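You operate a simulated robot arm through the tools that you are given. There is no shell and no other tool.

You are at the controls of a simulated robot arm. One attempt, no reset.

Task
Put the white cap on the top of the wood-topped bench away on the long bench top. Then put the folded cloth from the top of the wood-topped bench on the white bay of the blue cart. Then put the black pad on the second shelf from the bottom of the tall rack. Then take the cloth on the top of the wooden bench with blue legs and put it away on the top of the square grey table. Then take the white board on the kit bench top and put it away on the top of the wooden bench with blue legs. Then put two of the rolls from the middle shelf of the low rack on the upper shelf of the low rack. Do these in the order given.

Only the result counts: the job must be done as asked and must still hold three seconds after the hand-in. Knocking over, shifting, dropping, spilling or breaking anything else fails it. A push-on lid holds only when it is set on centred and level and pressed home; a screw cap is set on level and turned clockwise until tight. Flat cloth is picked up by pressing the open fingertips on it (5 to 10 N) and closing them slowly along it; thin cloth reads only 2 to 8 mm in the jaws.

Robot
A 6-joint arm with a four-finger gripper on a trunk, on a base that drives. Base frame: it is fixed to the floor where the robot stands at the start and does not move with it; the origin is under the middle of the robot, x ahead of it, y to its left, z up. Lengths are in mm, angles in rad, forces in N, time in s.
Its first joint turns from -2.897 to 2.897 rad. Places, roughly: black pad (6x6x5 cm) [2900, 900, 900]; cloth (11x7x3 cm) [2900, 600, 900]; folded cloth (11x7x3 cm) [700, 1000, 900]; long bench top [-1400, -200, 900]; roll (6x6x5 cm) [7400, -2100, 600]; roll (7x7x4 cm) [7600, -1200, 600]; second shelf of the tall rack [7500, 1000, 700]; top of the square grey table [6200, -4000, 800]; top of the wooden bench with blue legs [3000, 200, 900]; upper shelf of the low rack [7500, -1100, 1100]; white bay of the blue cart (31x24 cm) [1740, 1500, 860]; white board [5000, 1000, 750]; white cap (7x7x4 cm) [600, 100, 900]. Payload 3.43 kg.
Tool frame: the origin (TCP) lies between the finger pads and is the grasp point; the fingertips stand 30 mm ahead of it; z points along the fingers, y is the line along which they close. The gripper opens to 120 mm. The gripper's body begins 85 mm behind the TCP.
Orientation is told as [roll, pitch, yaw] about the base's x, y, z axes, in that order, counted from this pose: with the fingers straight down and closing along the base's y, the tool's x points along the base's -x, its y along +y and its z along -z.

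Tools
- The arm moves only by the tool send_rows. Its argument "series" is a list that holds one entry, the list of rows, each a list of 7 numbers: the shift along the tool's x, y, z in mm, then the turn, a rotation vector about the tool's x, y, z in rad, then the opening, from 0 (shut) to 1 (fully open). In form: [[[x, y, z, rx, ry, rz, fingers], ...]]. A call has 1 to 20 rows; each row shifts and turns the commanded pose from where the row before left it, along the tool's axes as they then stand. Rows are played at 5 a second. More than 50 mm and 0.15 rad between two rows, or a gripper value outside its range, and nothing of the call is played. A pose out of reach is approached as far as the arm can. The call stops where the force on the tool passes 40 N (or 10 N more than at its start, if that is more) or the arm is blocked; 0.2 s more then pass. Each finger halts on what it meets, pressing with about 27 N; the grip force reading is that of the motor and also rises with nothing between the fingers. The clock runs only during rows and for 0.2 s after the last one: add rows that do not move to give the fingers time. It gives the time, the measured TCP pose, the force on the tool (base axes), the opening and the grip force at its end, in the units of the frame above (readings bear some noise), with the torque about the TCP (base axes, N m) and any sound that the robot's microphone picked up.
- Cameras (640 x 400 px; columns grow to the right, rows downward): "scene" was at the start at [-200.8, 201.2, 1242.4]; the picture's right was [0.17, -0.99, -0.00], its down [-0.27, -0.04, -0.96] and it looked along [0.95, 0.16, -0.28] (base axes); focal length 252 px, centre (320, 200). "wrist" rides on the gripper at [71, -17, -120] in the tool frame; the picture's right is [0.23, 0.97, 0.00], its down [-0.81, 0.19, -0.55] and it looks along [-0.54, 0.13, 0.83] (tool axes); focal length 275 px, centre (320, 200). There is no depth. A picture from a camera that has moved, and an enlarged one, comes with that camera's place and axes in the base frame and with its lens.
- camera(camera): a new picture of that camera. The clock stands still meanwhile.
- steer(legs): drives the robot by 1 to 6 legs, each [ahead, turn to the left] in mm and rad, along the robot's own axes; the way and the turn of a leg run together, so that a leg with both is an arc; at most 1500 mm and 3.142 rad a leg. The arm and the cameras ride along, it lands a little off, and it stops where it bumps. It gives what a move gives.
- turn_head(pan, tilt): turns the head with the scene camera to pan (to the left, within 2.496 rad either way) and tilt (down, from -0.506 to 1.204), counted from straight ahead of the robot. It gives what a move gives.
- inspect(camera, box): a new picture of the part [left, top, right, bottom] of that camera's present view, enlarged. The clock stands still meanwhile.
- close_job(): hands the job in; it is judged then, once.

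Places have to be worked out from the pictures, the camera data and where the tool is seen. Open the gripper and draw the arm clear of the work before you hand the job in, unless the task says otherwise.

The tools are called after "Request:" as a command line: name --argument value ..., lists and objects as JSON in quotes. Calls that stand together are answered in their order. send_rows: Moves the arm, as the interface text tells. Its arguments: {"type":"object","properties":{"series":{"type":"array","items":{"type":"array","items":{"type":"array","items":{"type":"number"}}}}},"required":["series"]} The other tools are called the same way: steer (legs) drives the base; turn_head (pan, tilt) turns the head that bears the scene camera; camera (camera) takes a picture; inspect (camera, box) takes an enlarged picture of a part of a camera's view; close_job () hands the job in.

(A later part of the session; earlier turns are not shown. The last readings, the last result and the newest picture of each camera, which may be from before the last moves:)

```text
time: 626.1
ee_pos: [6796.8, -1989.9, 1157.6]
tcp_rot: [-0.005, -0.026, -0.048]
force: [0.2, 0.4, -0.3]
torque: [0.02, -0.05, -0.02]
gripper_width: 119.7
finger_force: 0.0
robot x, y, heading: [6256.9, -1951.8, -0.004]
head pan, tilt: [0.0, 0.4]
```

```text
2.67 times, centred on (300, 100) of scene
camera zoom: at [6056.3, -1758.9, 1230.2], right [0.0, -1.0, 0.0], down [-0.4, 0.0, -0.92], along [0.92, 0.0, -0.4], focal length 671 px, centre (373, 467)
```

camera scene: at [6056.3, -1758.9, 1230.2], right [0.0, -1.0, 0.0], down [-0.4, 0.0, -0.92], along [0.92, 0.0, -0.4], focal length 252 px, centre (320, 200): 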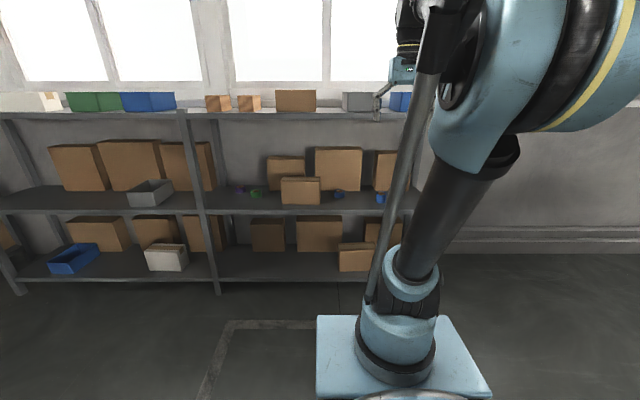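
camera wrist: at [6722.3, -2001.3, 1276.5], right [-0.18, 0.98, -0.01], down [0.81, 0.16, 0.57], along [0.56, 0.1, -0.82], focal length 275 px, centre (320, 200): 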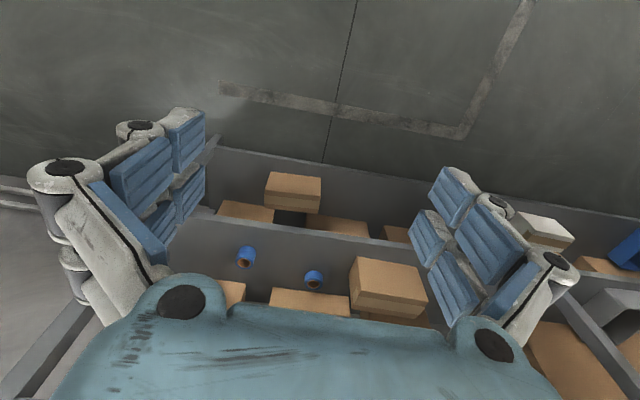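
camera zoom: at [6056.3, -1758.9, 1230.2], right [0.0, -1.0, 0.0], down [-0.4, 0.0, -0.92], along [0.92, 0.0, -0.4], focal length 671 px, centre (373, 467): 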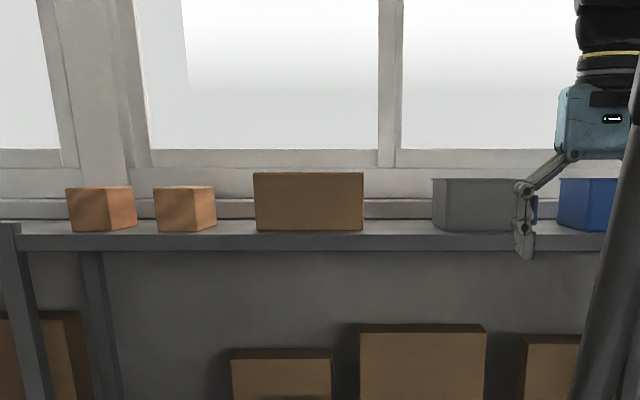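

Triangulating: right blue roll at [7423, -2120], top z ≈ 672; second blue roll at [7499, -1882], top z ≈ 660; shelf z ≈ 621. I drive 350 mm closer, then pitch the tool 45° to look along the upper shelf.

Request:
steer --legs '[[350, 0.004]]'

Request:
send_rows --series '[[[0, 0, -40, 0, 0, 0, 1], [0, 0, -40, 0, 0, 0, 1], [0, 0, 0, 0, -0.127, 0, 1], [0, 0, 0, 0, -0.127, 0, 1], [0, 0, 0, 0, -0.127, 0, 1], [0, 0, 0, 0, -0.127, 0, 1], [0, 0, 0, 0, -0.127, 0, 1], [0, 0, 0, 0, -0.127, 0, 1], [0, 0, 0, 0, 0, 0, 1]]]'

Request:
camera --camera "wrist"

Request:
camera --camera "scene"

```text
time: 628.4
ee_pos: [7146.8, -1988.2, 1158.6]
tcp_rot: [-0.004, -0.024, -0.045]
force: [0.0, -0.4, -0.1]
torque: [-0.02, 0.01, 0.0]
gripper_width: 119.8
finger_force: 0.0
robot x, y, heading: [6606.6, -1950.2, 0.001]
head pan, tilt: [0.0, 0.4]
```

```text
time: 630.4
ee_pos: [7130.3, -1985.7, 1243.2]
tcp_rot: [-0.01, -0.801, -0.041]
force: [-0.5, -1.0, -0.4]
torque: [0.01, -0.02, -0.01]
gripper_width: 120.0
finger_force: 0.0
robot x, y, heading: [6611.2, -1948.9, -0.003]
head pan, tilt: [0.0, 0.4]
```

```text
taken
camera wrist: at [6995.3, -1996.0, 1276.5], right [-0.11, 0.98, -0.17], down [0.18, 0.19, 0.97], along [0.98, 0.08, -0.19], focal length 275 px, centre (320, 200)
```

wrist: 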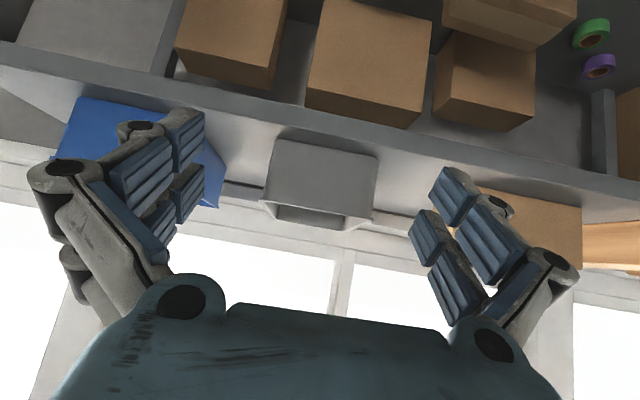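

```text
taken
camera scene: at [6407.0, -1760.2, 1230.2], right [0.0, -1.0, 0.0], down [-0.4, 0.0, -0.92], along [0.92, 0.0, -0.4], focal length 252 px, centre (320, 200)
```

scene: 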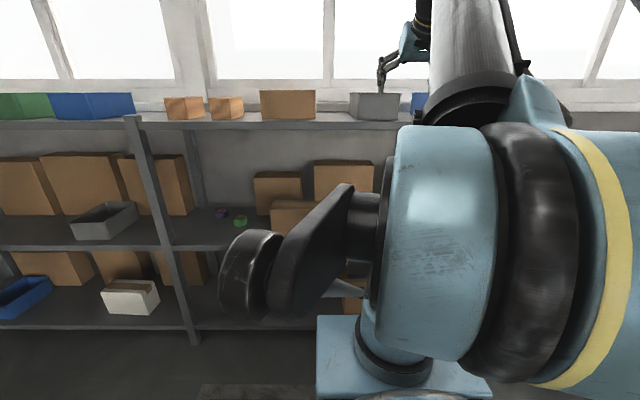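

Request:
inspect --camera "wrist" --box '[180, 80, 480, 250]'

Request:
inspect --camera "scene" --box '[130, 80, 430, 260]'

```text
2.13 times, centred on (330, 165) of wrist
camera zoom: at [6995.3, -1996.0, 1276.5], right [-0.11, 0.98, -0.17], down [0.18, 0.19, 0.97], along [0.98, 0.08, -0.19], focal length 587 px, centre (299, 275)
```

zoom: 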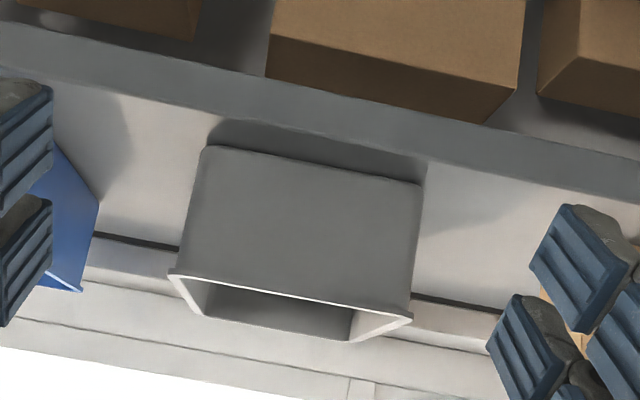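

```text
2.13 times, centred on (280, 170) of scene
camera zoom: at [6407.0, -1760.2, 1230.2], right [0.0, -1.0, 0.0], down [-0.4, 0.0, -0.92], along [0.92, 0.0, -0.4], focal length 537 px, centre (405, 264)
```

zoom: 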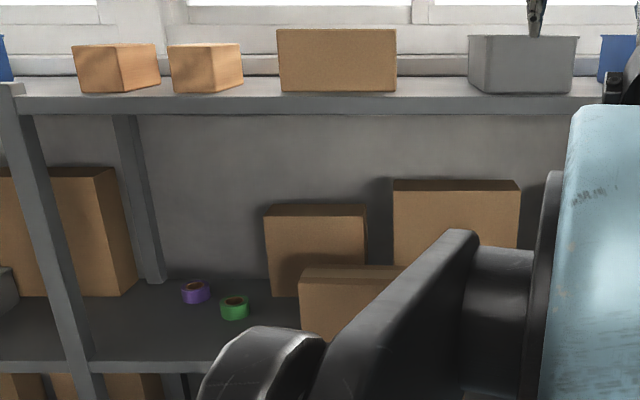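

The upper shelf has a free gap between the brown box and the grey bin (y ≈ -1893…-1750) and another beyond the blue bin (y < -2320). First I fetch the second blue roll [7499, -1882]: shift sideways, square the yaw and lower in front of the rack to z ≈ 730.

Request:
send_rows --series '[[[0, 35, 0, -0.01, 0.016, 0, 1], [0, 35, 0, -0.028, 0, -0.028, 1], [0, 34, 0, 0, 0, 0, 1], [29, 0, 29, 0, 0, 0, 1], [29, 0, 29, 0, 0, 0, 1], [29, 0, 29, 0, 0, 0, 1], [29, 0, 29, 0, 0, 0, 1], [29, 0, 29, 0, 0, 0, 1], [29, 0, 29, 0, 0, 0, 1], [29, 0, 29, 0, 0, 0, 1], [29, 0, 29, 0, 0, 0, 1], [29, 0, 29, 0, 0, 0, 1], [29, 0, 29, 0, 0, 0, 1], [29, 0, 29, 0, 0, 0, 1], [29, 0, 29, 0, 0, 0, 1], [15, 0, 15, 0, 0, 0, 1], [0, 0, 0, 0, 0, 0, 1]]]'

Request:
camera --camera "wrist"

Request:
camera --camera "scene"

```text
time: 634.2
ee_pos: [7167.2, -1858.2, 753.2]
tcp_rot: [0.006, -0.796, -0.002]
force: [2.8, -0.1, -1.5]
torque: [0.02, 0.06, 0.0]
gripper_width: 120.0
finger_force: 0.1
out of reach, approached as far as the arm can: row 7, 8, 9
robot x, y, heading: [6607.7, -1947.4, -0.001]
head pan, tilt: [0.0, 0.4]
stopped in row 17: the arm was blocked; the commanded pose is now the measured one
```

```text
taken
camera wrist: at [7031.6, -1875.2, 786.5], right [-0.16, 0.97, -0.16], down [0.17, 0.19, 0.97], along [0.97, 0.13, -0.2], focal length 275 px, centre (320, 200)
```

wrist: 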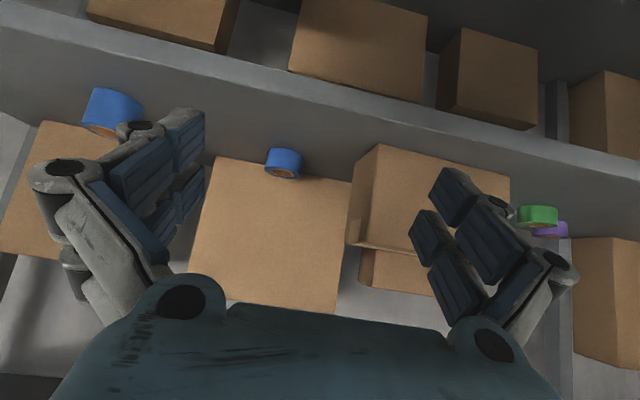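

```text
taken
camera scene: at [6407.8, -1760.1, 1230.4], right [0.0, -1.0, 0.0], down [-0.4, 0.0, -0.92], along [0.92, 0.0, -0.4], focal length 252 px, centre (320, 200)
```

scene: 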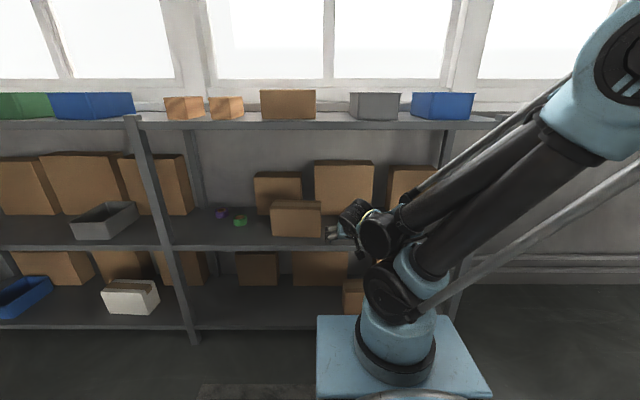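

The arm got close to its inner limit, and is stopped in front of the rack; the pose is fine. The roll's centre is about [7495, -1885]. I move forward toward it at z ≈ 715, well above the roll.

Request:
send_rows --series '[[[-25, -9, 25, 0, 0, 0, 1], [-30, -9, 30, 0, 0, 0, 1], [-30, -9, 30, 0, 0, 0, 1], [-28, 0, 28, 0, 0, 0, 1], [-28, 0, 28, 0, 0, 0, 1], [14, 0, 14, -0.006, 0.011, 0, 1], [14, 0, 14, 0, 0, 0, 1], [0, 0, 0, 0, 0, 0, 1]]]'

Request:
camera --camera "wrist"

Request:
camera --camera "scene"

```text
time: 636.0
ee_pos: [7362.7, -1887.4, 715.7]
tcp_rot: [0.011, -0.786, -0.002]
force: [-0.9, -0.2, 1.2]
torque: [0.0, 0.02, -0.01]
gripper_width: 120.0
finger_force: 0.1
robot x, y, heading: [6606.0, -1953.3, 0.001]
head pan, tilt: [0.0, 0.4]
```

```text
taken
camera wrist: at [7227.3, -1903.8, 750.0], right [-0.17, 0.97, -0.16], down [0.18, 0.19, 0.97], along [0.97, 0.13, -0.21], focal length 275 px, centre (320, 200)
```

wrist: 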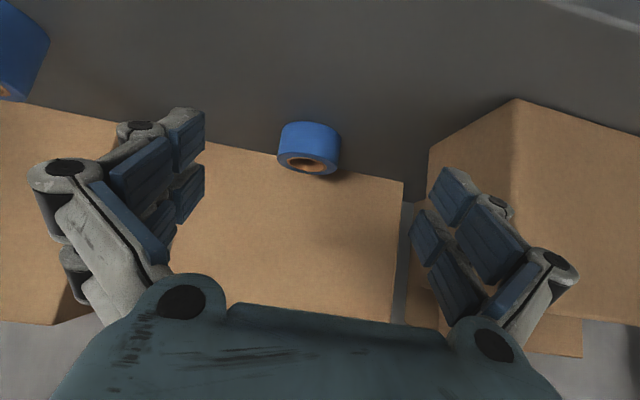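

```text
taken
camera scene: at [6407.1, -1760.3, 1230.3], right [0.0, -1.0, 0.0], down [-0.4, 0.0, -0.92], along [0.92, 0.0, -0.4], focal length 252 px, centre (320, 200)
```

scene: 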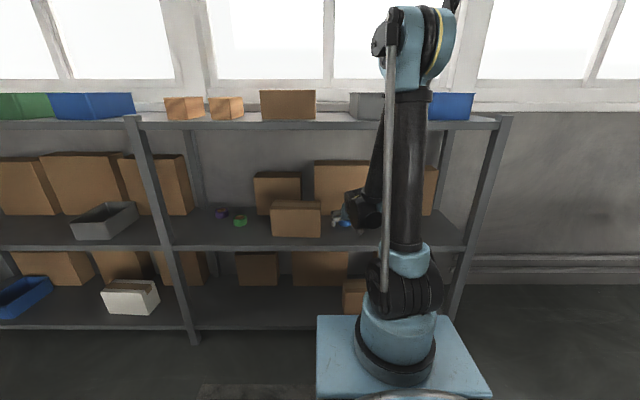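

Roll centre refined to [7500, -1884]. I move forward above it and lower around it.

Request:
send_rows --series '[[[-28.8, 1, 28.8, 0, 0, 0, 1], [-28.8, 1, 28.8, 0, 0, 0, 1], [-28.8, 1, 28.8, 0, 0, 0, 1], [0, 0, 0, 0, 0, 0, 0.9]]]'

Request:
camera --camera "wrist"

Request:
inspect --camera "scene" --box '[260, 150, 420, 250]'

```text
time: 637.0
ee_pos: [7484.5, -1882.8, 715.4]
tcp_rot: [0.009, -0.784, -0.002]
force: [-0.1, 0.5, 1.2]
torque: [-0.01, -0.04, 0.0]
gripper_width: 108.0
finger_force: 0.0
robot x, y, heading: [6607.8, -1952.2, 0.001]
head pan, tilt: [0.0, 0.4]
```

```text
taken
camera wrist: at [7350.2, -1900.0, 750.4], right [-0.17, 0.97, -0.16], down [0.18, 0.19, 0.97], along [0.97, 0.13, -0.21], focal length 275 px, centre (320, 200)
```

wrist: 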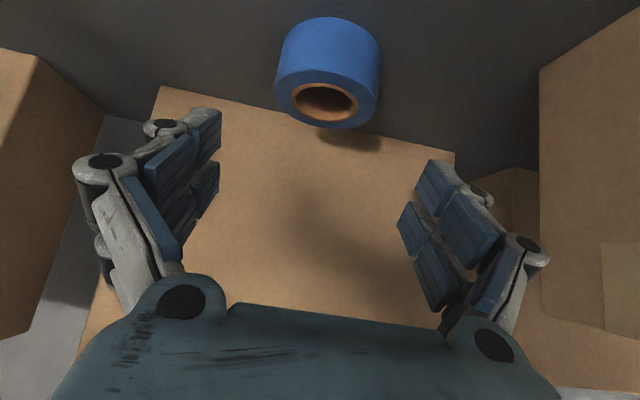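

```text
4.00 times, centred on (340, 200) of scene
camera zoom: at [6407.1, -1760.3, 1230.3], right [0.0, -1.0, 0.0], down [-0.4, 0.0, -0.92], along [0.92, 0.0, -0.4], focal length 1007 px, centre (240, 200)
```

zoom: 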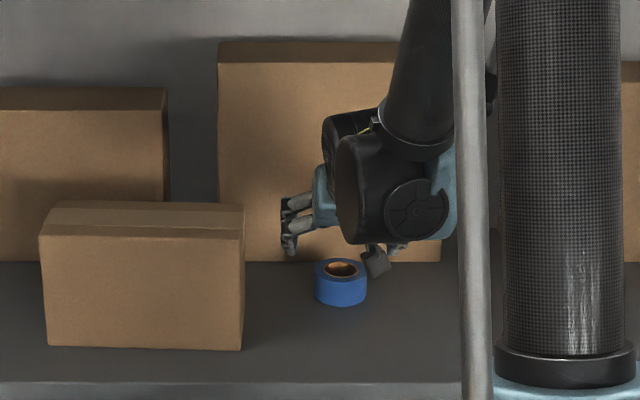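

Confirmed: roll top centre [7500, -1886, 656]. I lower around it to TCP z ≈ 656.

Request:
send_rows --series '[[[0, -3, 0, 0, 0, 0, 0.9], [18, 0, 18, 0, 0, 0, 0.9], [16, 0, 16, 0, 0, 0, 0.9], [7.5, 0, 7.5, 0, 0, 0, 0.9], [0, 0, 0, 0, 0, 0, 0.9]]]'

Request:
camera --camera "wrist"

```text
time: 638.2
ee_pos: [7483.0, -1883.7, 657.6]
tcp_rot: [0.01, -0.785, -0.002]
force: [0.5, 0.3, -0.2]
torque: [0.01, -0.04, 0.01]
gripper_width: 108.1
finger_force: 0.0
robot x, y, heading: [6605.3, -1951.5, -0.003]
head pan, tilt: [0.0, 0.4]
```

```text
taken
camera wrist: at [7349.3, -1901.9, 691.8], right [-0.17, 0.97, -0.16], down [0.18, 0.19, 0.97], along [0.97, 0.13, -0.21], focal length 275 px, centre (320, 200)
```

wrist: 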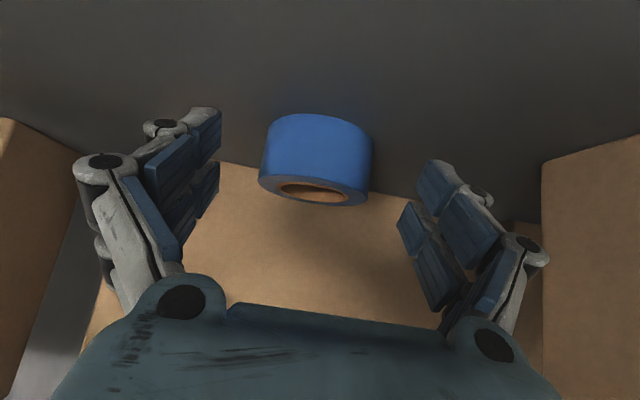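

I lower 4 mm more and close on the roll.

Request:
send_rows --series '[[[3, 0, 3, 0, 0, 0, 0.9], [0, 0, 0, 0, 0, 0, 0.8], [0, 0, 0, 0, 0, 0, 0.72], [0, 0, 0, 0, 0, 0, 0.64], [0, 0, 0, 0, 0, 0, 0.58], [0, 0, 0, 0, 0, 0, 0.52], [0, 0, 0, 0, 0, 0, 0.46], [0, 0, 0, 0, 0, 0, 0.4], [0, 0, 0, 0, 0, 0, 0.4]]]'

Request:
camera --camera "wrist"

```text
time: 639.7
ee_pos: [7475.6, -1886.1, 662.4]
tcp_rot: [0.006, -0.797, 0.0]
force: [1.0, 0.0, 3.1]
torque: [0.11, 0.01, 0.04]
gripper_width: 62.8
finger_force: 6.6
robot x, y, heading: [6606.5, -1947.2, -0.005]
head pan, tilt: [0.0, 0.4]
stopped in row 7: the force on the tool passed its limit at 44 N (the readings are from after the stop); the commanded pose is now the measured one
```

```text
taken
camera wrist: at [7340.7, -1903.3, 696.7], right [-0.17, 0.97, -0.16], down [0.17, 0.19, 0.97], along [0.97, 0.13, -0.2], focal length 275 px, centre (320, 200)
```

wrist: 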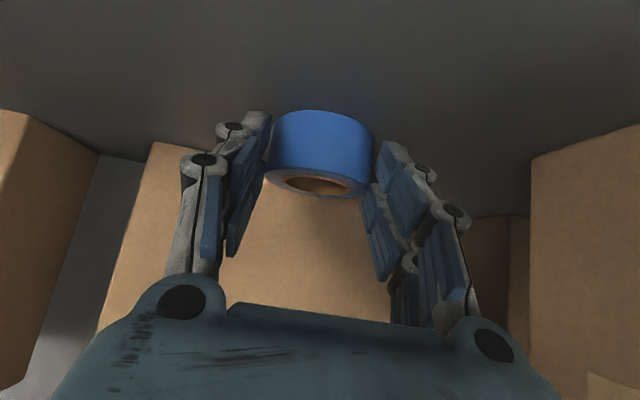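

The closing fingertips touched the shelf and the arm yielded; the roll is still upright between the fingers. I rise 2 mm and complete the grip.

Request:
send_rows --series '[[[-1.5, 0, -1.5, 0, 0, 0, 0.52], [0, 0, 0, 0, 0, 0, 0.48], [0, 0, 0, 0, 0, 0, 0.44], [0, 0, 0, 0, 0, 0, 0.4], [0, 0, 0, 0, 0, 0, 0.4]]]'

Request:
camera --camera "wrist"

```text
time: 640.9
ee_pos: [7475.8, -1886.7, 666.4]
tcp_rot: [0.007, -0.799, 0.0]
force: [-2.5, 1.5, 11.0]
torque: [-0.25, -0.18, -0.03]
gripper_width: 59.0
finger_force: 27.7
robot x, y, heading: [6606.6, -1952.0, -0.003]
head pan, tilt: [0.0, 0.4]
```

```text
taken
camera wrist: at [7340.1, -1903.7, 699.2], right [-0.16, 0.97, -0.16], down [0.17, 0.19, 0.97], along [0.97, 0.13, -0.2], focal length 275 px, centre (320, 200)
```

wrist: 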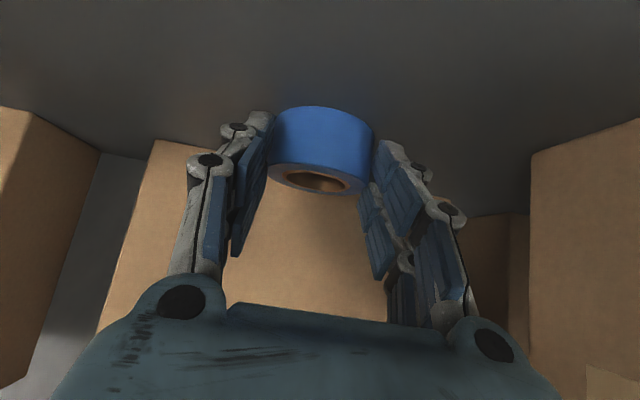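

Gripped, but only near the tips. For a safer hold I reopen slightly, go 17 mm farther in (3 mm higher) and close again.

Request:
send_rows --series '[[[0, 0, 0, 0, 0, 0, 0.56], [-2, 0, -2, 0, 0.012, 0, 0.62], [-6, 0, 6, 0, 0, 0, 0.62], [-6, 0, 6, 0, 0, 0, 0.62], [0, 0, 0, 0, 0, 0, 0.56], [0, 0, 0, 0, 0, 0, 0.5], [0, 0, 0, 0, 0, 0, 0.46], [0, 0, 0, 0, 0, 0, 0.42], [0, 0, 0, 0, 0, 0, 0.42]]]'

Request:
camera --camera "wrist"

```text
time: 642.9
ee_pos: [7491.9, -1886.7, 667.2]
tcp_rot: [0.008, -0.787, 0.0]
force: [0.2, -1.5, 6.3]
torque: [0.04, -0.09, -0.01]
gripper_width: 63.2
finger_force: 26.7
robot x, y, heading: [6608.6, -1950.4, 0.001]
head pan, tilt: [0.0, 0.4]
```

```text
taken
camera wrist: at [7357.7, -1903.6, 703.5], right [-0.17, 0.97, -0.16], down [0.18, 0.19, 0.97], along [0.97, 0.13, -0.21], focal length 275 px, centre (320, 200)
```

wrist: 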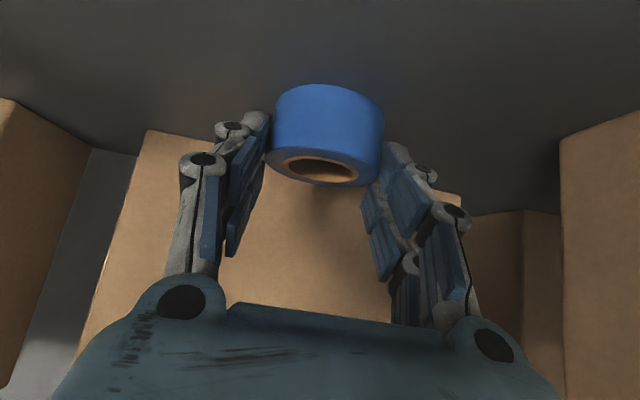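

Now the full diameter (63 mm) is held. I lift a little and check.

Request:
send_rows --series '[[[-4, 0, -4, 0, 0, 0, 0.42], [-10, 0, -10, 0, 0, 0, 0.42], [-15, 0, -15, 0, 0, 0, 0.42], [0, 0, 0, 0, 0, 0, 0.42]]]'

Request:
camera --camera "wrist"

```text
time: 643.9
ee_pos: [7492.7, -1886.6, 709.6]
tcp_rot: [0.006, -0.785, 0.001]
force: [0.6, 0.1, 0.0]
torque: [0.03, 0.03, -0.02]
gripper_width: 63.5
finger_force: 27.1
robot x, y, heading: [6606.3, -1951.2, -0.0]
head pan, tilt: [0.0, 0.4]
```

```text
taken
camera wrist: at [7358.0, -1903.8, 744.5], right [-0.17, 0.97, -0.16], down [0.18, 0.19, 0.97], along [0.97, 0.13, -0.21], focal length 275 px, centre (320, 200)
```

wrist: 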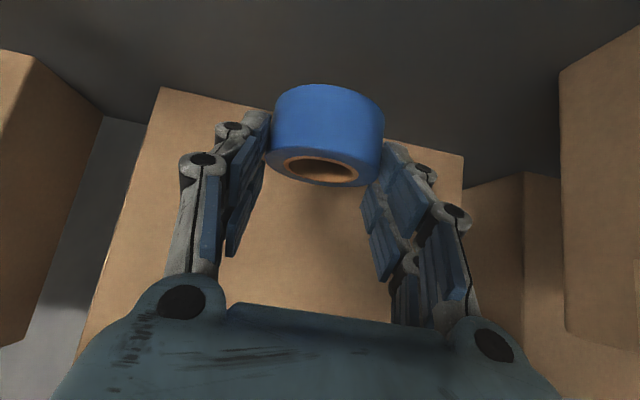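

The roll is held well. I back out of the shelf and raise in front of the rack.

Request:
send_rows --series '[[[29, 0, -29, 0, 0, 0, 0.42], [29, 0, -29, 0, 0, 0, 0.42], [29, 0, -29, 0, 0, 0, 0.42], [29, 0, -29, 0, 0, 0, 0.42], [29, 0, -29, 0, 0, 0, 0.42], [29, 0, -29, 0, 0, 0, 0.42], [0, 0, 0, 0, 0, 0, 0.42]]]'

Request:
send_rows --series '[[[-29, 0, -29, 0, 0, 0, 0.42], [-29, 0, -29, 0, 0, 0, 0.42], [-29, 0, -29, 0, 0, 0, 0.42], [-29, 0, -29, 0, 0, 0, 0.42], [-29, 0, -29, 0, 0, 0, 0.42], [-29, 0, -29, 0, 0, 0, 0.42], [-29, 0, -29, 0, 0, 0, 0.42], [-29, 0, -29, 0, 0, 0, 0.42], [-29, 0, -29, 0, 0, 0, 0.42], [-29, 0, -29, 0, 0, 0, 0.42], [-29, 0, -29, 0, 0, 0, 0.42], [-29, 0, -29, 0, 0, 0, 0.42], [-29, 0, -29, 0, 0, 0, 0.42], [0, 0, 0, 0, 0, 0, 0.42]]]'

Request:
camera --camera "wrist"

Request:
camera --camera "scene"

```text
time: 645.5
ee_pos: [7245.6, -1888.5, 712.6]
tcp_rot: [0.007, -0.783, -0.001]
force: [-0.1, -0.4, -0.4]
torque: [0.01, 0.02, -0.01]
gripper_width: 63.3
finger_force: 27.3
out of reach, approached as far as the arm can: row 6
robot x, y, heading: [6603.3, -1953.3, 0.0]
head pan, tilt: [0.0, 0.4]
```

```text
time: 648.5
ee_pos: [7246.4, -1891.0, 1246.3]
tcp_rot: [0.007, -0.785, 0.001]
force: [-0.2, 0.0, -0.5]
torque: [-0.01, -0.03, 0.0]
gripper_width: 63.1
finger_force: 26.9
robot x, y, heading: [6606.1, -1950.9, 0.002]
head pan, tilt: [0.0, 0.4]
```

```text
taken
camera wrist: at [7111.8, -1907.8, 1281.9], right [-0.17, 0.97, -0.16], down [0.18, 0.19, 0.97], along [0.97, 0.13, -0.21], focal length 275 px, centre (320, 200)
```

wrist: 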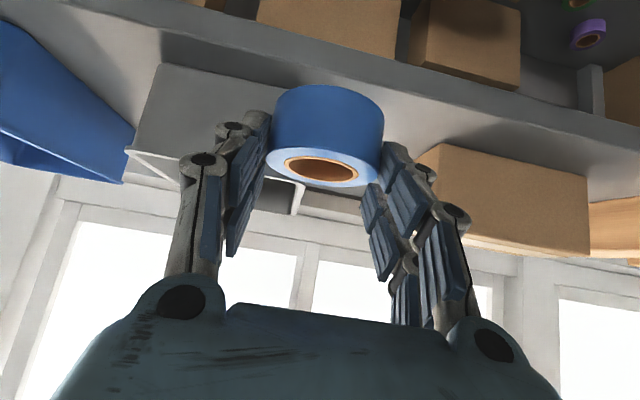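

```text
taken
camera scene: at [6407.0, -1760.2, 1230.2], right [0.0, -1.0, 0.0], down [-0.4, 0.0, -0.92], along [0.92, 0.0, -0.4], focal length 252 px, centre (320, 200)
```

scene: 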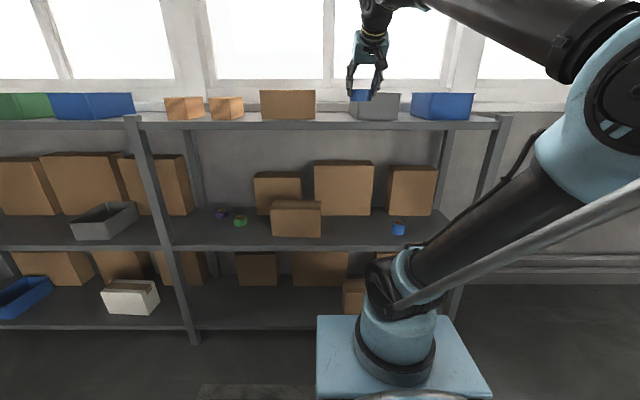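

The gap between grey bin and brown box spans y ≈ -1891…-1737. I shift sideways to y ≈ -1814, then forward to x ≈ 7397.

Request:
send_rows --series '[[[0, 39, 0, 0, 0, 0, 0.42], [0, 38, 0, 0, 0, 0, 0.42], [-28, 0, 28, 0, 0, 0, 0.42], [-28, 0, 28, 0, 0, 0, 0.42], [-25, 0, 25, 0, 0, 0, 0.42], [0, 0, 0, 0, 0, 0, 0.42]]]'

Request:
camera --camera "wrist"

Request:
inspect --camera "scene" --box '[230, 50, 430, 175]'

```text
time: 649.9
ee_pos: [7361.9, -1812.1, 1248.9]
tcp_rot: [0.007, -0.787, 0.0]
force: [0.1, -0.1, -1.2]
torque: [0.01, 0.02, 0.03]
gripper_width: 62.9
finger_force: 26.9
robot x, y, heading: [6606.9, -1946.8, -0.008]
head pan, tilt: [0.0, 0.4]
```

```text
taken
camera wrist: at [7227.1, -1829.9, 1282.5], right [-0.17, 0.97, -0.16], down [0.18, 0.19, 0.97], along [0.97, 0.13, -0.21], focal length 275 px, centre (320, 200)
```

wrist: 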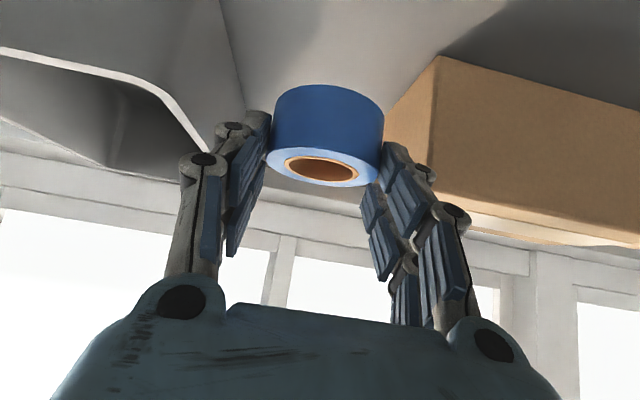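

```text
3.20 times, centred on (330, 112) of scene
camera zoom: at [6407.0, -1760.2, 1230.2], right [0.0, -1.0, 0.0], down [-0.4, 0.0, -0.92], along [0.92, 0.0, -0.4], focal length 806 px, centre (288, 480)
```

zoom: 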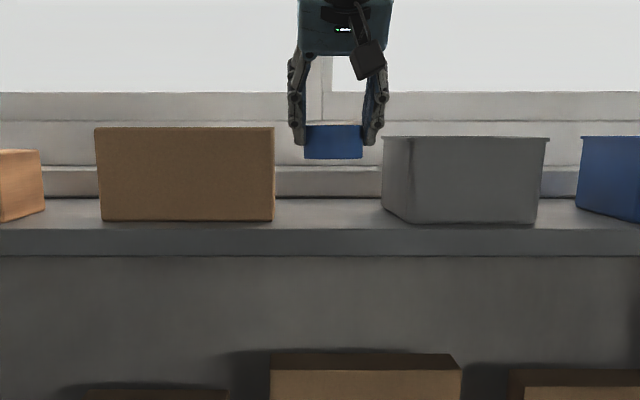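

Centred in the gap. I go 36 mm farther in and lower carefully.

Request:
send_rows --series '[[[-25, -4, 25, 0, 0, 0, 0.42], [14, 0, 14, 0, 0, 0, 0.42], [11, 0, 11, 0, 0, 0, 0.42], [0, 0, 0, 0, 0, 0, 0.42]]]'

Request:
inspect --camera "scene" --box '[230, 50, 430, 175]'

Request:
camera --camera "wrist"

```text
time: 650.9
ee_pos: [7396.8, -1815.6, 1213.2]
tcp_rot: [0.008, -0.787, 0.001]
force: [1.0, -0.8, -1.4]
torque: [0.01, -0.01, -0.01]
gripper_width: 62.8
finger_force: 27.0
robot x, y, heading: [6606.1, -1949.0, -0.001]
head pan, tilt: [0.0, 0.4]
```

```text
3.20 times, centred on (330, 112) of scene
camera zoom: at [6407.1, -1760.2, 1230.3], right [0.0, -1.0, 0.0], down [-0.4, 0.0, -0.92], along [0.92, 0.0, -0.4], focal length 806 px, centre (288, 480)
```

zoom: 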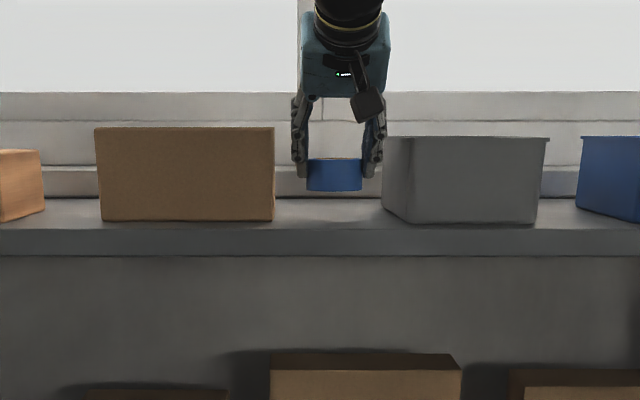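

```text
taken
camera wrist: at [7261.6, -1833.7, 1247.2], right [-0.17, 0.97, -0.16], down [0.18, 0.19, 0.97], along [0.97, 0.13, -0.21], focal length 275 px, centre (320, 200)
```

wrist: 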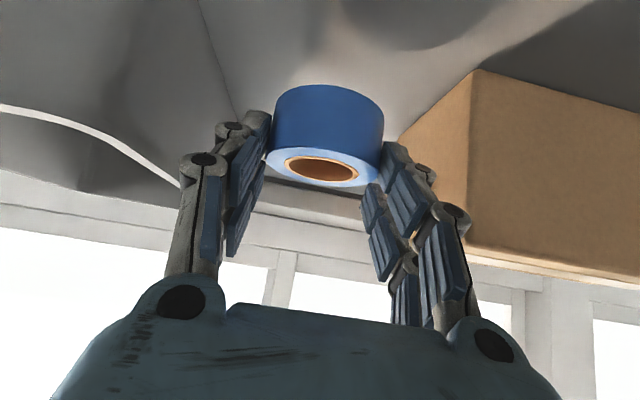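

Roll bottom is about 34 mm above the shelf. I lower 24 mm, then feel for contact.

Request:
send_rows --series '[[[9, 0, 9, 0, 0, 0, 0.42], [8, 0, 8, 0, 0, 0, 0.42], [0, 0, 0, 0, 0, 0, 0.42]]]'

Request:
send_rows --series '[[[2, 0, 2, 0, 0, 0, 0.42], [0, 0, 0, 0, 0, 0, 0.42]]]'

Request:
send_rows --series '[[[2, 0, 2, 0, 0, 0, 0.42], [0, 0, 0, 0, 0, 0, 0.42]]]'

Request:
inspect --camera "scene" --box '[230, 50, 430, 175]'

```text
time: 651.7
ee_pos: [7396.9, -1815.7, 1187.2]
tcp_rot: [0.006, -0.786, 0.0]
force: [-0.7, -0.5, -0.3]
torque: [0.01, 0.0, 0.03]
gripper_width: 63.1
finger_force: 27.8
robot x, y, heading: [6608.0, -1954.3, -0.004]
head pan, tilt: [0.0, 0.4]
```

```text
time: 652.3
ee_pos: [7396.0, -1816.6, 1185.3]
tcp_rot: [0.007, -0.786, 0.0]
force: [0.5, -0.1, -0.6]
torque: [0.02, 0.02, 0.02]
gripper_width: 62.8
finger_force: 27.4
robot x, y, heading: [6605.0, -1951.3, 0.001]
head pan, tilt: [0.0, 0.4]
```

```text
time: 652.9
ee_pos: [7395.6, -1816.1, 1182.9]
tcp_rot: [0.007, -0.786, 0.0]
force: [-0.9, 0.1, -0.9]
torque: [-0.01, -0.01, 0.0]
gripper_width: 62.9
finger_force: 27.4
robot x, y, heading: [6607.9, -1950.3, -0.002]
head pan, tilt: [0.0, 0.4]
```

```text
3.20 times, centred on (330, 112) of scene
camera zoom: at [6407.1, -1760.2, 1230.3], right [0.0, -1.0, 0.0], down [-0.4, 0.0, -0.92], along [0.92, 0.0, -0.4], focal length 806 px, centre (288, 480)
```

zoom: 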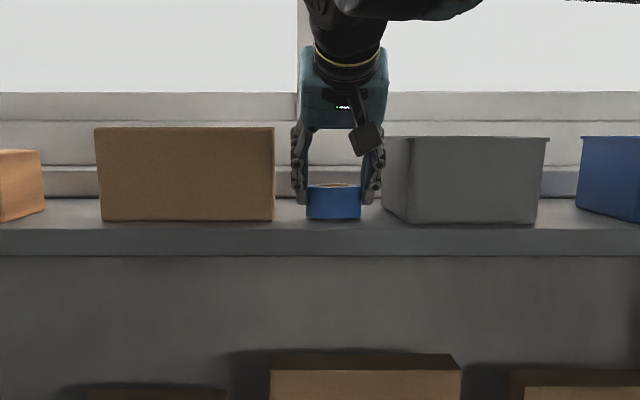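

Request:
send_rows --series '[[[2, 0, 2, 0, 0, 0, 0.42], [0, 0, 0, 0, 0, 0, 0.42]]]'

Request:
send_rows --series '[[[2, 0, 2, 0, 0, 0, 0.42], [0, 0, 0, 0, 0, 0, 0.42]]]'

Request:
inspect --camera "scene" --box '[290, 80, 390, 140]'

```text
time: 653.5
ee_pos: [7395.0, -1815.4, 1180.2]
tcp_rot: [0.009, -0.785, 0.001]
force: [0.1, 0.2, 1.3]
torque: [0.02, 0.0, -0.01]
gripper_width: 62.7
finger_force: 26.7
robot x, y, heading: [6605.2, -1948.6, 0.002]
head pan, tilt: [0.0, 0.4]
```

```text
time: 654.2
ee_pos: [7382.3, -1815.1, 1186.5]
tcp_rot: [0.006, -0.801, -0.001]
force: [2.0, 1.1, -1.4]
torque: [-0.01, 0.05, -0.03]
gripper_width: 62.8
finger_force: 27.2
robot x, y, heading: [6611.4, -1950.0, -0.001]
head pan, tilt: [0.0, 0.4]
stopped in row 2: the force on the tool passed its limit at 41 N (the readings are from after the stop); the commanded pose is now the measured one
```

```text
6.40 times, centred on (340, 110) of scene
camera zoom: at [6407.7, -1759.9, 1230.3], right [0.0, -1.0, 0.0], down [-0.4, 0.0, -0.92], along [0.92, 0.0, -0.4], focal length 1611 px, centre (192, 776)
```

zoom: 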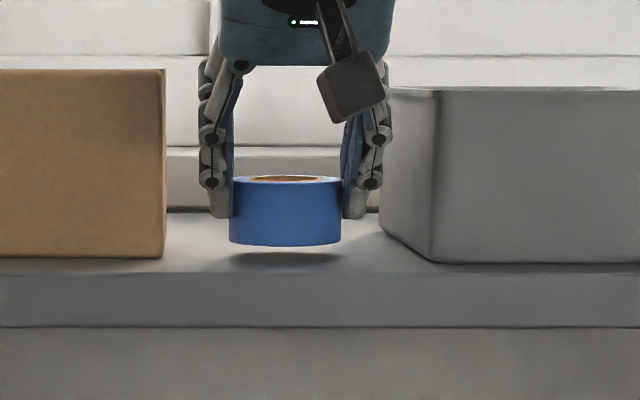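

Contact gave a recoil stop (roll still held, about 6 mm up). I restore the pitch, go forward again 12 mm, and lower just to light contact at z ≈ 1180.

Request:
send_rows --series '[[[0, 0, 0, 0, 0.015, 0, 0.42], [-8.5, 0, 8.5, 0, 0, 0, 0.42], [2, 0, 2, 0, 0, 0, 0.42], [0, 0, 0, 0, 0, 0, 0.42]]]'

Request:
send_rows --series '[[[1, 0, 1, 0, 0, 0, 0.42], [0, 0, 0, 0, 0, 0, 0.42]]]'

Request:
send_rows --series '[[[1, 0, 1, 0, 0, 0, 0.42], [0, 0, 0, 0, 0, 0, 0.42]]]'

```text
time: 655.2
ee_pos: [7394.6, -1815.4, 1183.8]
tcp_rot: [0.007, -0.785, 0.0]
force: [0.1, 0.4, -1.2]
torque: [-0.01, 0.01, -0.02]
gripper_width: 62.6
finger_force: 26.8
robot x, y, heading: [6605.6, -1949.4, -0.001]
head pan, tilt: [0.0, 0.4]
```

```text
time: 655.8
ee_pos: [7394.3, -1817.2, 1183.4]
tcp_rot: [0.007, -0.786, -0.001]
force: [-0.4, 0.0, -1.5]
torque: [0.01, 0.06, 0.0]
gripper_width: 63.0
finger_force: 26.6
robot x, y, heading: [6606.4, -1952.7, -0.001]
head pan, tilt: [0.0, 0.4]
```

```text
time: 656.4
ee_pos: [7395.3, -1816.2, 1181.8]
tcp_rot: [0.008, -0.784, 0.0]
force: [-0.2, 0.1, -0.4]
torque: [0.01, 0.02, -0.01]
gripper_width: 62.8
finger_force: 26.5
robot x, y, heading: [6608.8, -1951.5, -0.001]
head pan, tilt: [0.0, 0.4]
```

Request:
send_rows --series '[[[0.8, 0, 0.8, 0, 0, 0, 0.42], [0, 0, 0, 0, 0, 0, 0.42]]]'

Request:
send_rows --series '[[[0.8, 0, 0.8, 0, 0, 0, 0.42], [0, 0, 0, 0, 0, 0, 0.42]]]'

Request:
inspect --camera "scene" --box '[290, 80, 390, 140]'

```text
time: 657.0
ee_pos: [7395.5, -1816.9, 1180.2]
tcp_rot: [0.007, -0.787, 0.0]
force: [0.8, 0.3, -0.4]
torque: [0.0, 0.03, 0.02]
gripper_width: 62.5
finger_force: 27.0
robot x, y, heading: [6609.5, -1953.0, 0.002]
head pan, tilt: [0.0, 0.4]
```

```text
time: 657.6
ee_pos: [7395.0, -1817.0, 1179.2]
tcp_rot: [0.008, -0.785, 0.001]
force: [-0.2, 0.5, 0.5]
torque: [0.01, -0.01, 0.01]
gripper_width: 62.5
finger_force: 27.0
robot x, y, heading: [6606.5, -1950.2, -0.005]
head pan, tilt: [0.0, 0.4]
```

```text
6.40 times, centred on (340, 110) of scene
camera zoom: at [6407.1, -1760.2, 1230.3], right [0.0, -1.0, 0.0], down [-0.4, 0.0, -0.92], along [0.92, 0.0, -0.4], focal length 1611 px, centre (192, 776)
```

zoom: 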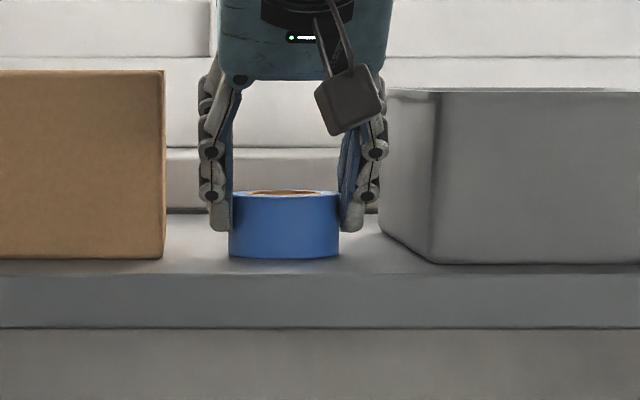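

The roll's base is at the shelf. I open to about 80 mm and retreat along the tool axis.

Request:
send_rows --series '[[[0, 0, 0, 0, 0, 0, 0.54], [0, 0, 0, 0, 0, 0, 0.58], [0, 0, 0, 0, 0, 0, 0.62], [0, 0, 0, 0, 0, 0, 0.66], [0, 0, 0, 0, 0, 0, 0.66]]]'

Request:
inspect --camera "scene" --box '[290, 80, 390, 140]'

Request:
camera --camera "wrist"

```text
time: 658.8
ee_pos: [7395.4, -1815.8, 1179.0]
tcp_rot: [0.008, -0.786, 0.0]
force: [0.2, -0.1, 0.4]
torque: [-0.04, -0.04, 0.0]
gripper_width: 79.0
finger_force: 0.0
robot x, y, heading: [6608.1, -1955.9, -0.006]
head pan, tilt: [0.0, 0.4]
```

```text
6.40 times, centred on (340, 110) of scene
camera zoom: at [6407.1, -1760.2, 1230.3], right [0.0, -1.0, 0.0], down [-0.4, 0.0, -0.92], along [0.92, 0.0, -0.4], focal length 1611 px, centre (192, 776)
```

zoom: 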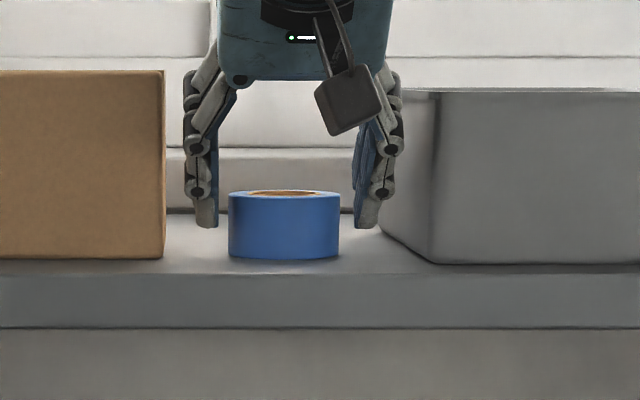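

```text
taken
camera wrist: at [7260.2, -1834.0, 1214.6], right [-0.17, 0.97, -0.16], down [0.18, 0.19, 0.97], along [0.97, 0.13, -0.21], focal length 275 px, centre (320, 200)
```

wrist: 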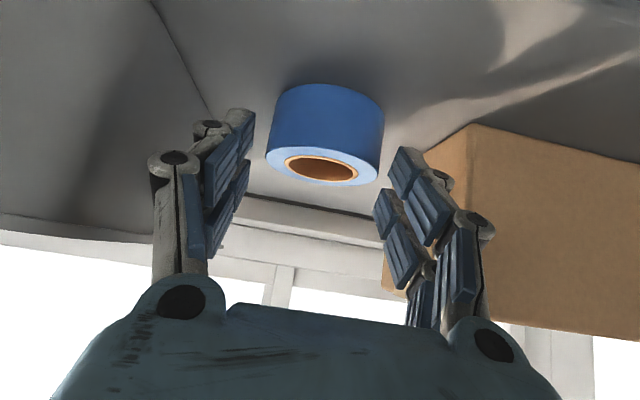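

The roll stands on the upper shelf. I retreat along the tool axis, back out, and move sideways to y ≈ -2120 for the second roll.

Request:
send_rows --series '[[[0, 0, -20, 0, 0, 0, 0.66], [0, 0, -40, 0, 0, 0, 0.66], [0, 0, -40, 0, 0, 0, 0.66], [30, 0, -30, 0, 0, 0, 0.8], [10, 0, -10, 0, 0, 0, 1], [0, -45, 0, 0, 0, 0, 1], [0, -45, 0, 0, 0, 0, 1], [0, -45, 0, 0, 0, 0, 1], [0, -45, 0, 0, 0, 0, 1], [0, -45, 0, 0, 0, 0, 1], [0, -45, 0, 0, 0, 0, 1], [0, -34, 0, 0, 0, 0, 1], [0, 0, 0, 0, 0, 0, 1]]]'

Request:
camera --camera "wrist"

Request:
camera --camera "scene"

```text
time: 661.6
ee_pos: [7268.1, -2120.2, 1249.3]
tcp_rot: [0.006, -0.786, 0.002]
force: [-0.4, 0.7, -0.1]
torque: [-0.01, -0.03, -0.01]
gripper_width: 120.0
finger_force: 0.0
robot x, y, heading: [6608.2, -1951.2, 0.0]
head pan, tilt: [0.0, 0.4]
```

```text
taken
camera wrist: at [7134.5, -2138.0, 1283.8], right [-0.17, 0.97, -0.16], down [0.18, 0.19, 0.97], along [0.97, 0.13, -0.21], focal length 275 px, centre (320, 200)
```

wrist: 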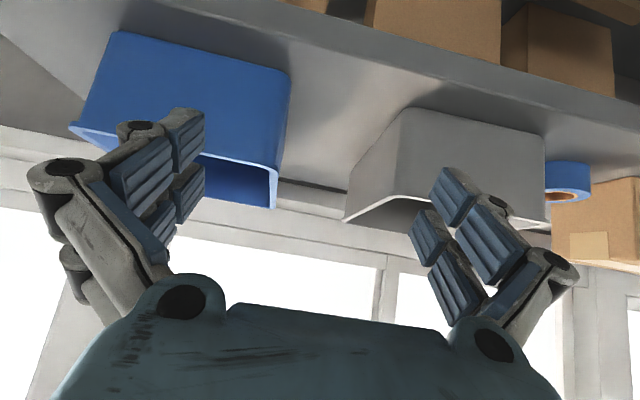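

```text
taken
camera scene: at [6407.0, -1760.3, 1230.2], right [0.0, -1.0, 0.0], down [-0.4, 0.0, -0.92], along [0.92, 0.0, -0.4], focal length 252 px, centre (320, 200)
```

scene: 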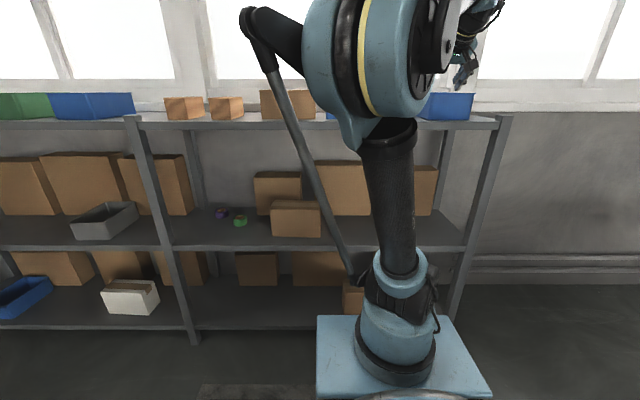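

Next gap choice: the free end of the upper shelf beyond the blue bin (y ≈ -2306…-2436). Now I lower in front of the rack to the middle-shelf level at y = -2120.

Request:
send_rows --series '[[[29, 0, 29, 0, 0, 0, 1], [29, 0, 29, 0, 0, 0, 1], [29, 0, 29, 0, 0, 0, 1], [29, 0, 29, 0, 0, 0, 1], [29, 0, 29, 0, 0, 0, 1], [29, 0, 29, 0, 0, 0, 1], [29, 0, 29, 0, 0, 0, 1], [29, 0, 29, 0, 0, 0, 1], [29, 0, 29, 0, 0, 0, 1], [29, 0, 29, 0, 0, 0, 1], [29, 0, 29, 0, 0, 0, 1], [29, 0, 29, 0, 0, 0, 1], [0, 0, 0, 0, 0, 0, 1]]]'

Request:
camera --camera "wrist"

Request:
camera --camera "scene"

```text
time: 664.4
ee_pos: [7270.0, -2117.4, 755.2]
tcp_rot: [0.007, -0.785, 0.0]
force: [0.5, 0.3, 0.3]
torque: [0.0, 0.0, 0.0]
gripper_width: 120.2
finger_force: 0.1
robot x, y, heading: [6607.9, -1950.8, -0.0]
head pan, tilt: [0.0, 0.4]
```

```text
taken
camera wrist: at [7134.6, -2135.4, 790.9], right [-0.17, 0.97, -0.16], down [0.18, 0.19, 0.97], along [0.97, 0.13, -0.21], focal length 275 px, centre (320, 200)
```

wrist: 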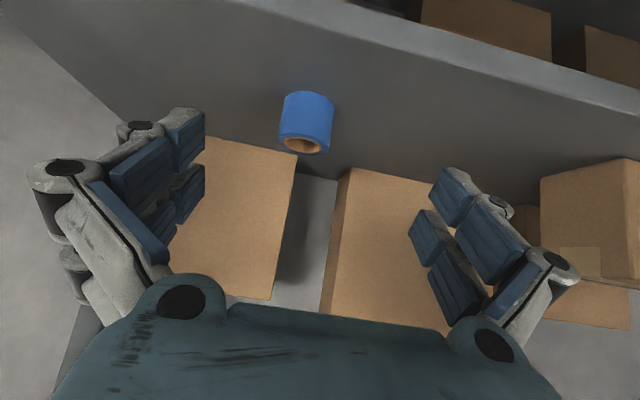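

```text
taken
camera scene: at [6407.1, -1760.2, 1230.3], right [0.0, -1.0, 0.0], down [-0.4, 0.0, -0.92], along [0.92, 0.0, -0.4], focal length 252 px, centre (320, 200)
```

scene: 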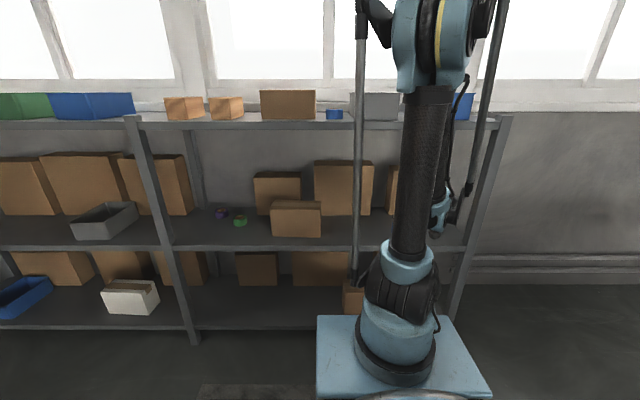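

The second roll is at [7425, -2121], top z ≈ 670. I move forward above it.

Request:
send_rows --series '[[[-25, -1, 25, 0, 0, 0, 1], [-25, -1, 25, 0, 0, 0, 1], [-25, -1, 25, 0, 0, 0, 1], [-25, -1, 25, 0, 0, 0, 1], [15, 0, 15, 0, 0, 0, 0.9], [0, 0, 0, 0, 0, 0, 0.9]]]'

Request:
camera --camera "wrist"

```text
time: 665.8
ee_pos: [7409.8, -2123.2, 736.3]
tcp_rot: [0.006, -0.786, 0.0]
force: [-0.4, -0.4, -0.5]
torque: [-0.01, 0.0, 0.03]
gripper_width: 107.8
finger_force: 0.0
robot x, y, heading: [6605.0, -1953.5, -0.006]
head pan, tilt: [0.0, 0.4]
```

```text
taken
camera wrist: at [7275.8, -2139.3, 770.6], right [-0.17, 0.97, -0.16], down [0.18, 0.19, 0.97], along [0.97, 0.13, -0.21], focal length 275 px, centre (320, 200)
```

wrist: 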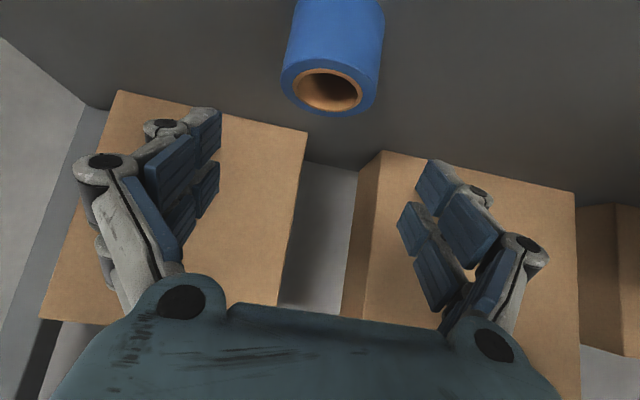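

Aligned. I lower around the roll.

Request:
send_rows --series '[[[18, -1, 18, 0, 0, 0, 0.9], [18, 0, 18, 0, 0, 0, 0.9], [13, 0, 13, 0, 0, 0, 0.9], [0, 0, 0, 0, 0, 0, 0.9]]]'

Request:
camera --camera "wrist"

```text
time: 666.8
ee_pos: [7410.0, -2122.7, 667.2]
tcp_rot: [0.007, -0.787, -0.002]
force: [0.5, -0.6, 0.1]
torque: [0.02, 0.01, -0.01]
gripper_width: 107.8
finger_force: 0.1
robot x, y, heading: [6607.8, -1953.7, 0.001]
head pan, tilt: [0.0, 0.4]
```

```text
taken
camera wrist: at [7275.8, -2140.1, 701.5], right [-0.17, 0.97, -0.16], down [0.18, 0.19, 0.97], along [0.97, 0.13, -0.21], focal length 275 px, centre (320, 200)
```

wrist: 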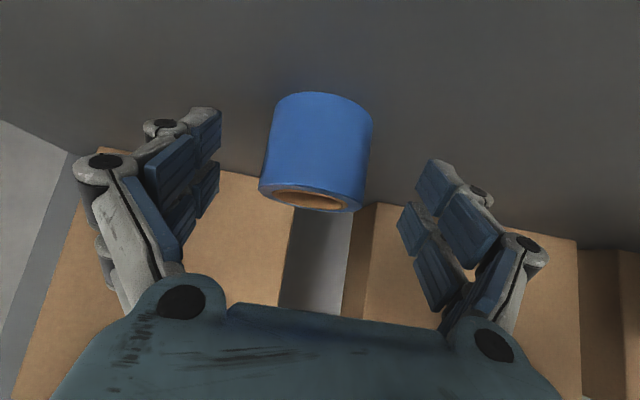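

Request:
send_rows --series '[[[0, 0, 0, 0, 0, 0, 0.8], [0, 0, 0, 0, 0, 0, 0.72], [0, 0, 0, 0, 0, 0, 0.64], [0, 0, 0, 0, 0, 0, 0.58], [0, 0, 0, 0, 0, 0, 0.52], [0, 0, 0, 0, 0, 0, 0.46], [0, 0, 0, 0, 0, 0, 0.4], [0, 0, 0, 0, 0, 0, 0.38], [0, 0, 0, 0, 0, 0, 0.38]]]'

Request:
camera --camera "wrist"

```text
time: 668.8
ee_pos: [7409.9, -2123.1, 666.4]
tcp_rot: [0.006, -0.787, -0.001]
force: [-0.1, 0.2, 3.4]
torque: [0.15, -0.01, -0.01]
gripper_width: 57.7
finger_force: 27.5
robot x, y, heading: [6610.4, -1951.9, -0.0]
head pan, tilt: [0.0, 0.4]
```

```text
taken
camera wrist: at [7275.8, -2140.1, 701.7], right [-0.17, 0.97, -0.16], down [0.18, 0.19, 0.97], along [0.97, 0.13, -0.21], focal length 275 px, centre (320, 200)
```

wrist: 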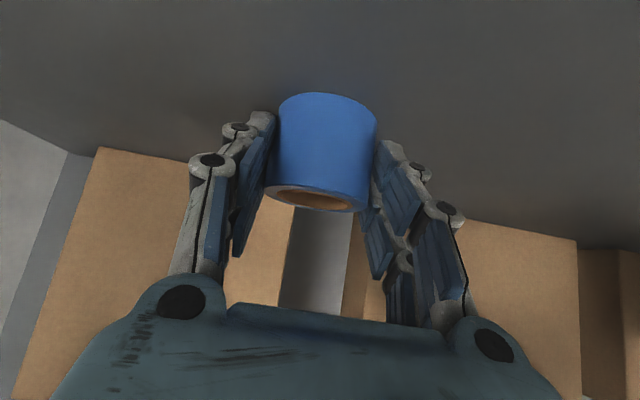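

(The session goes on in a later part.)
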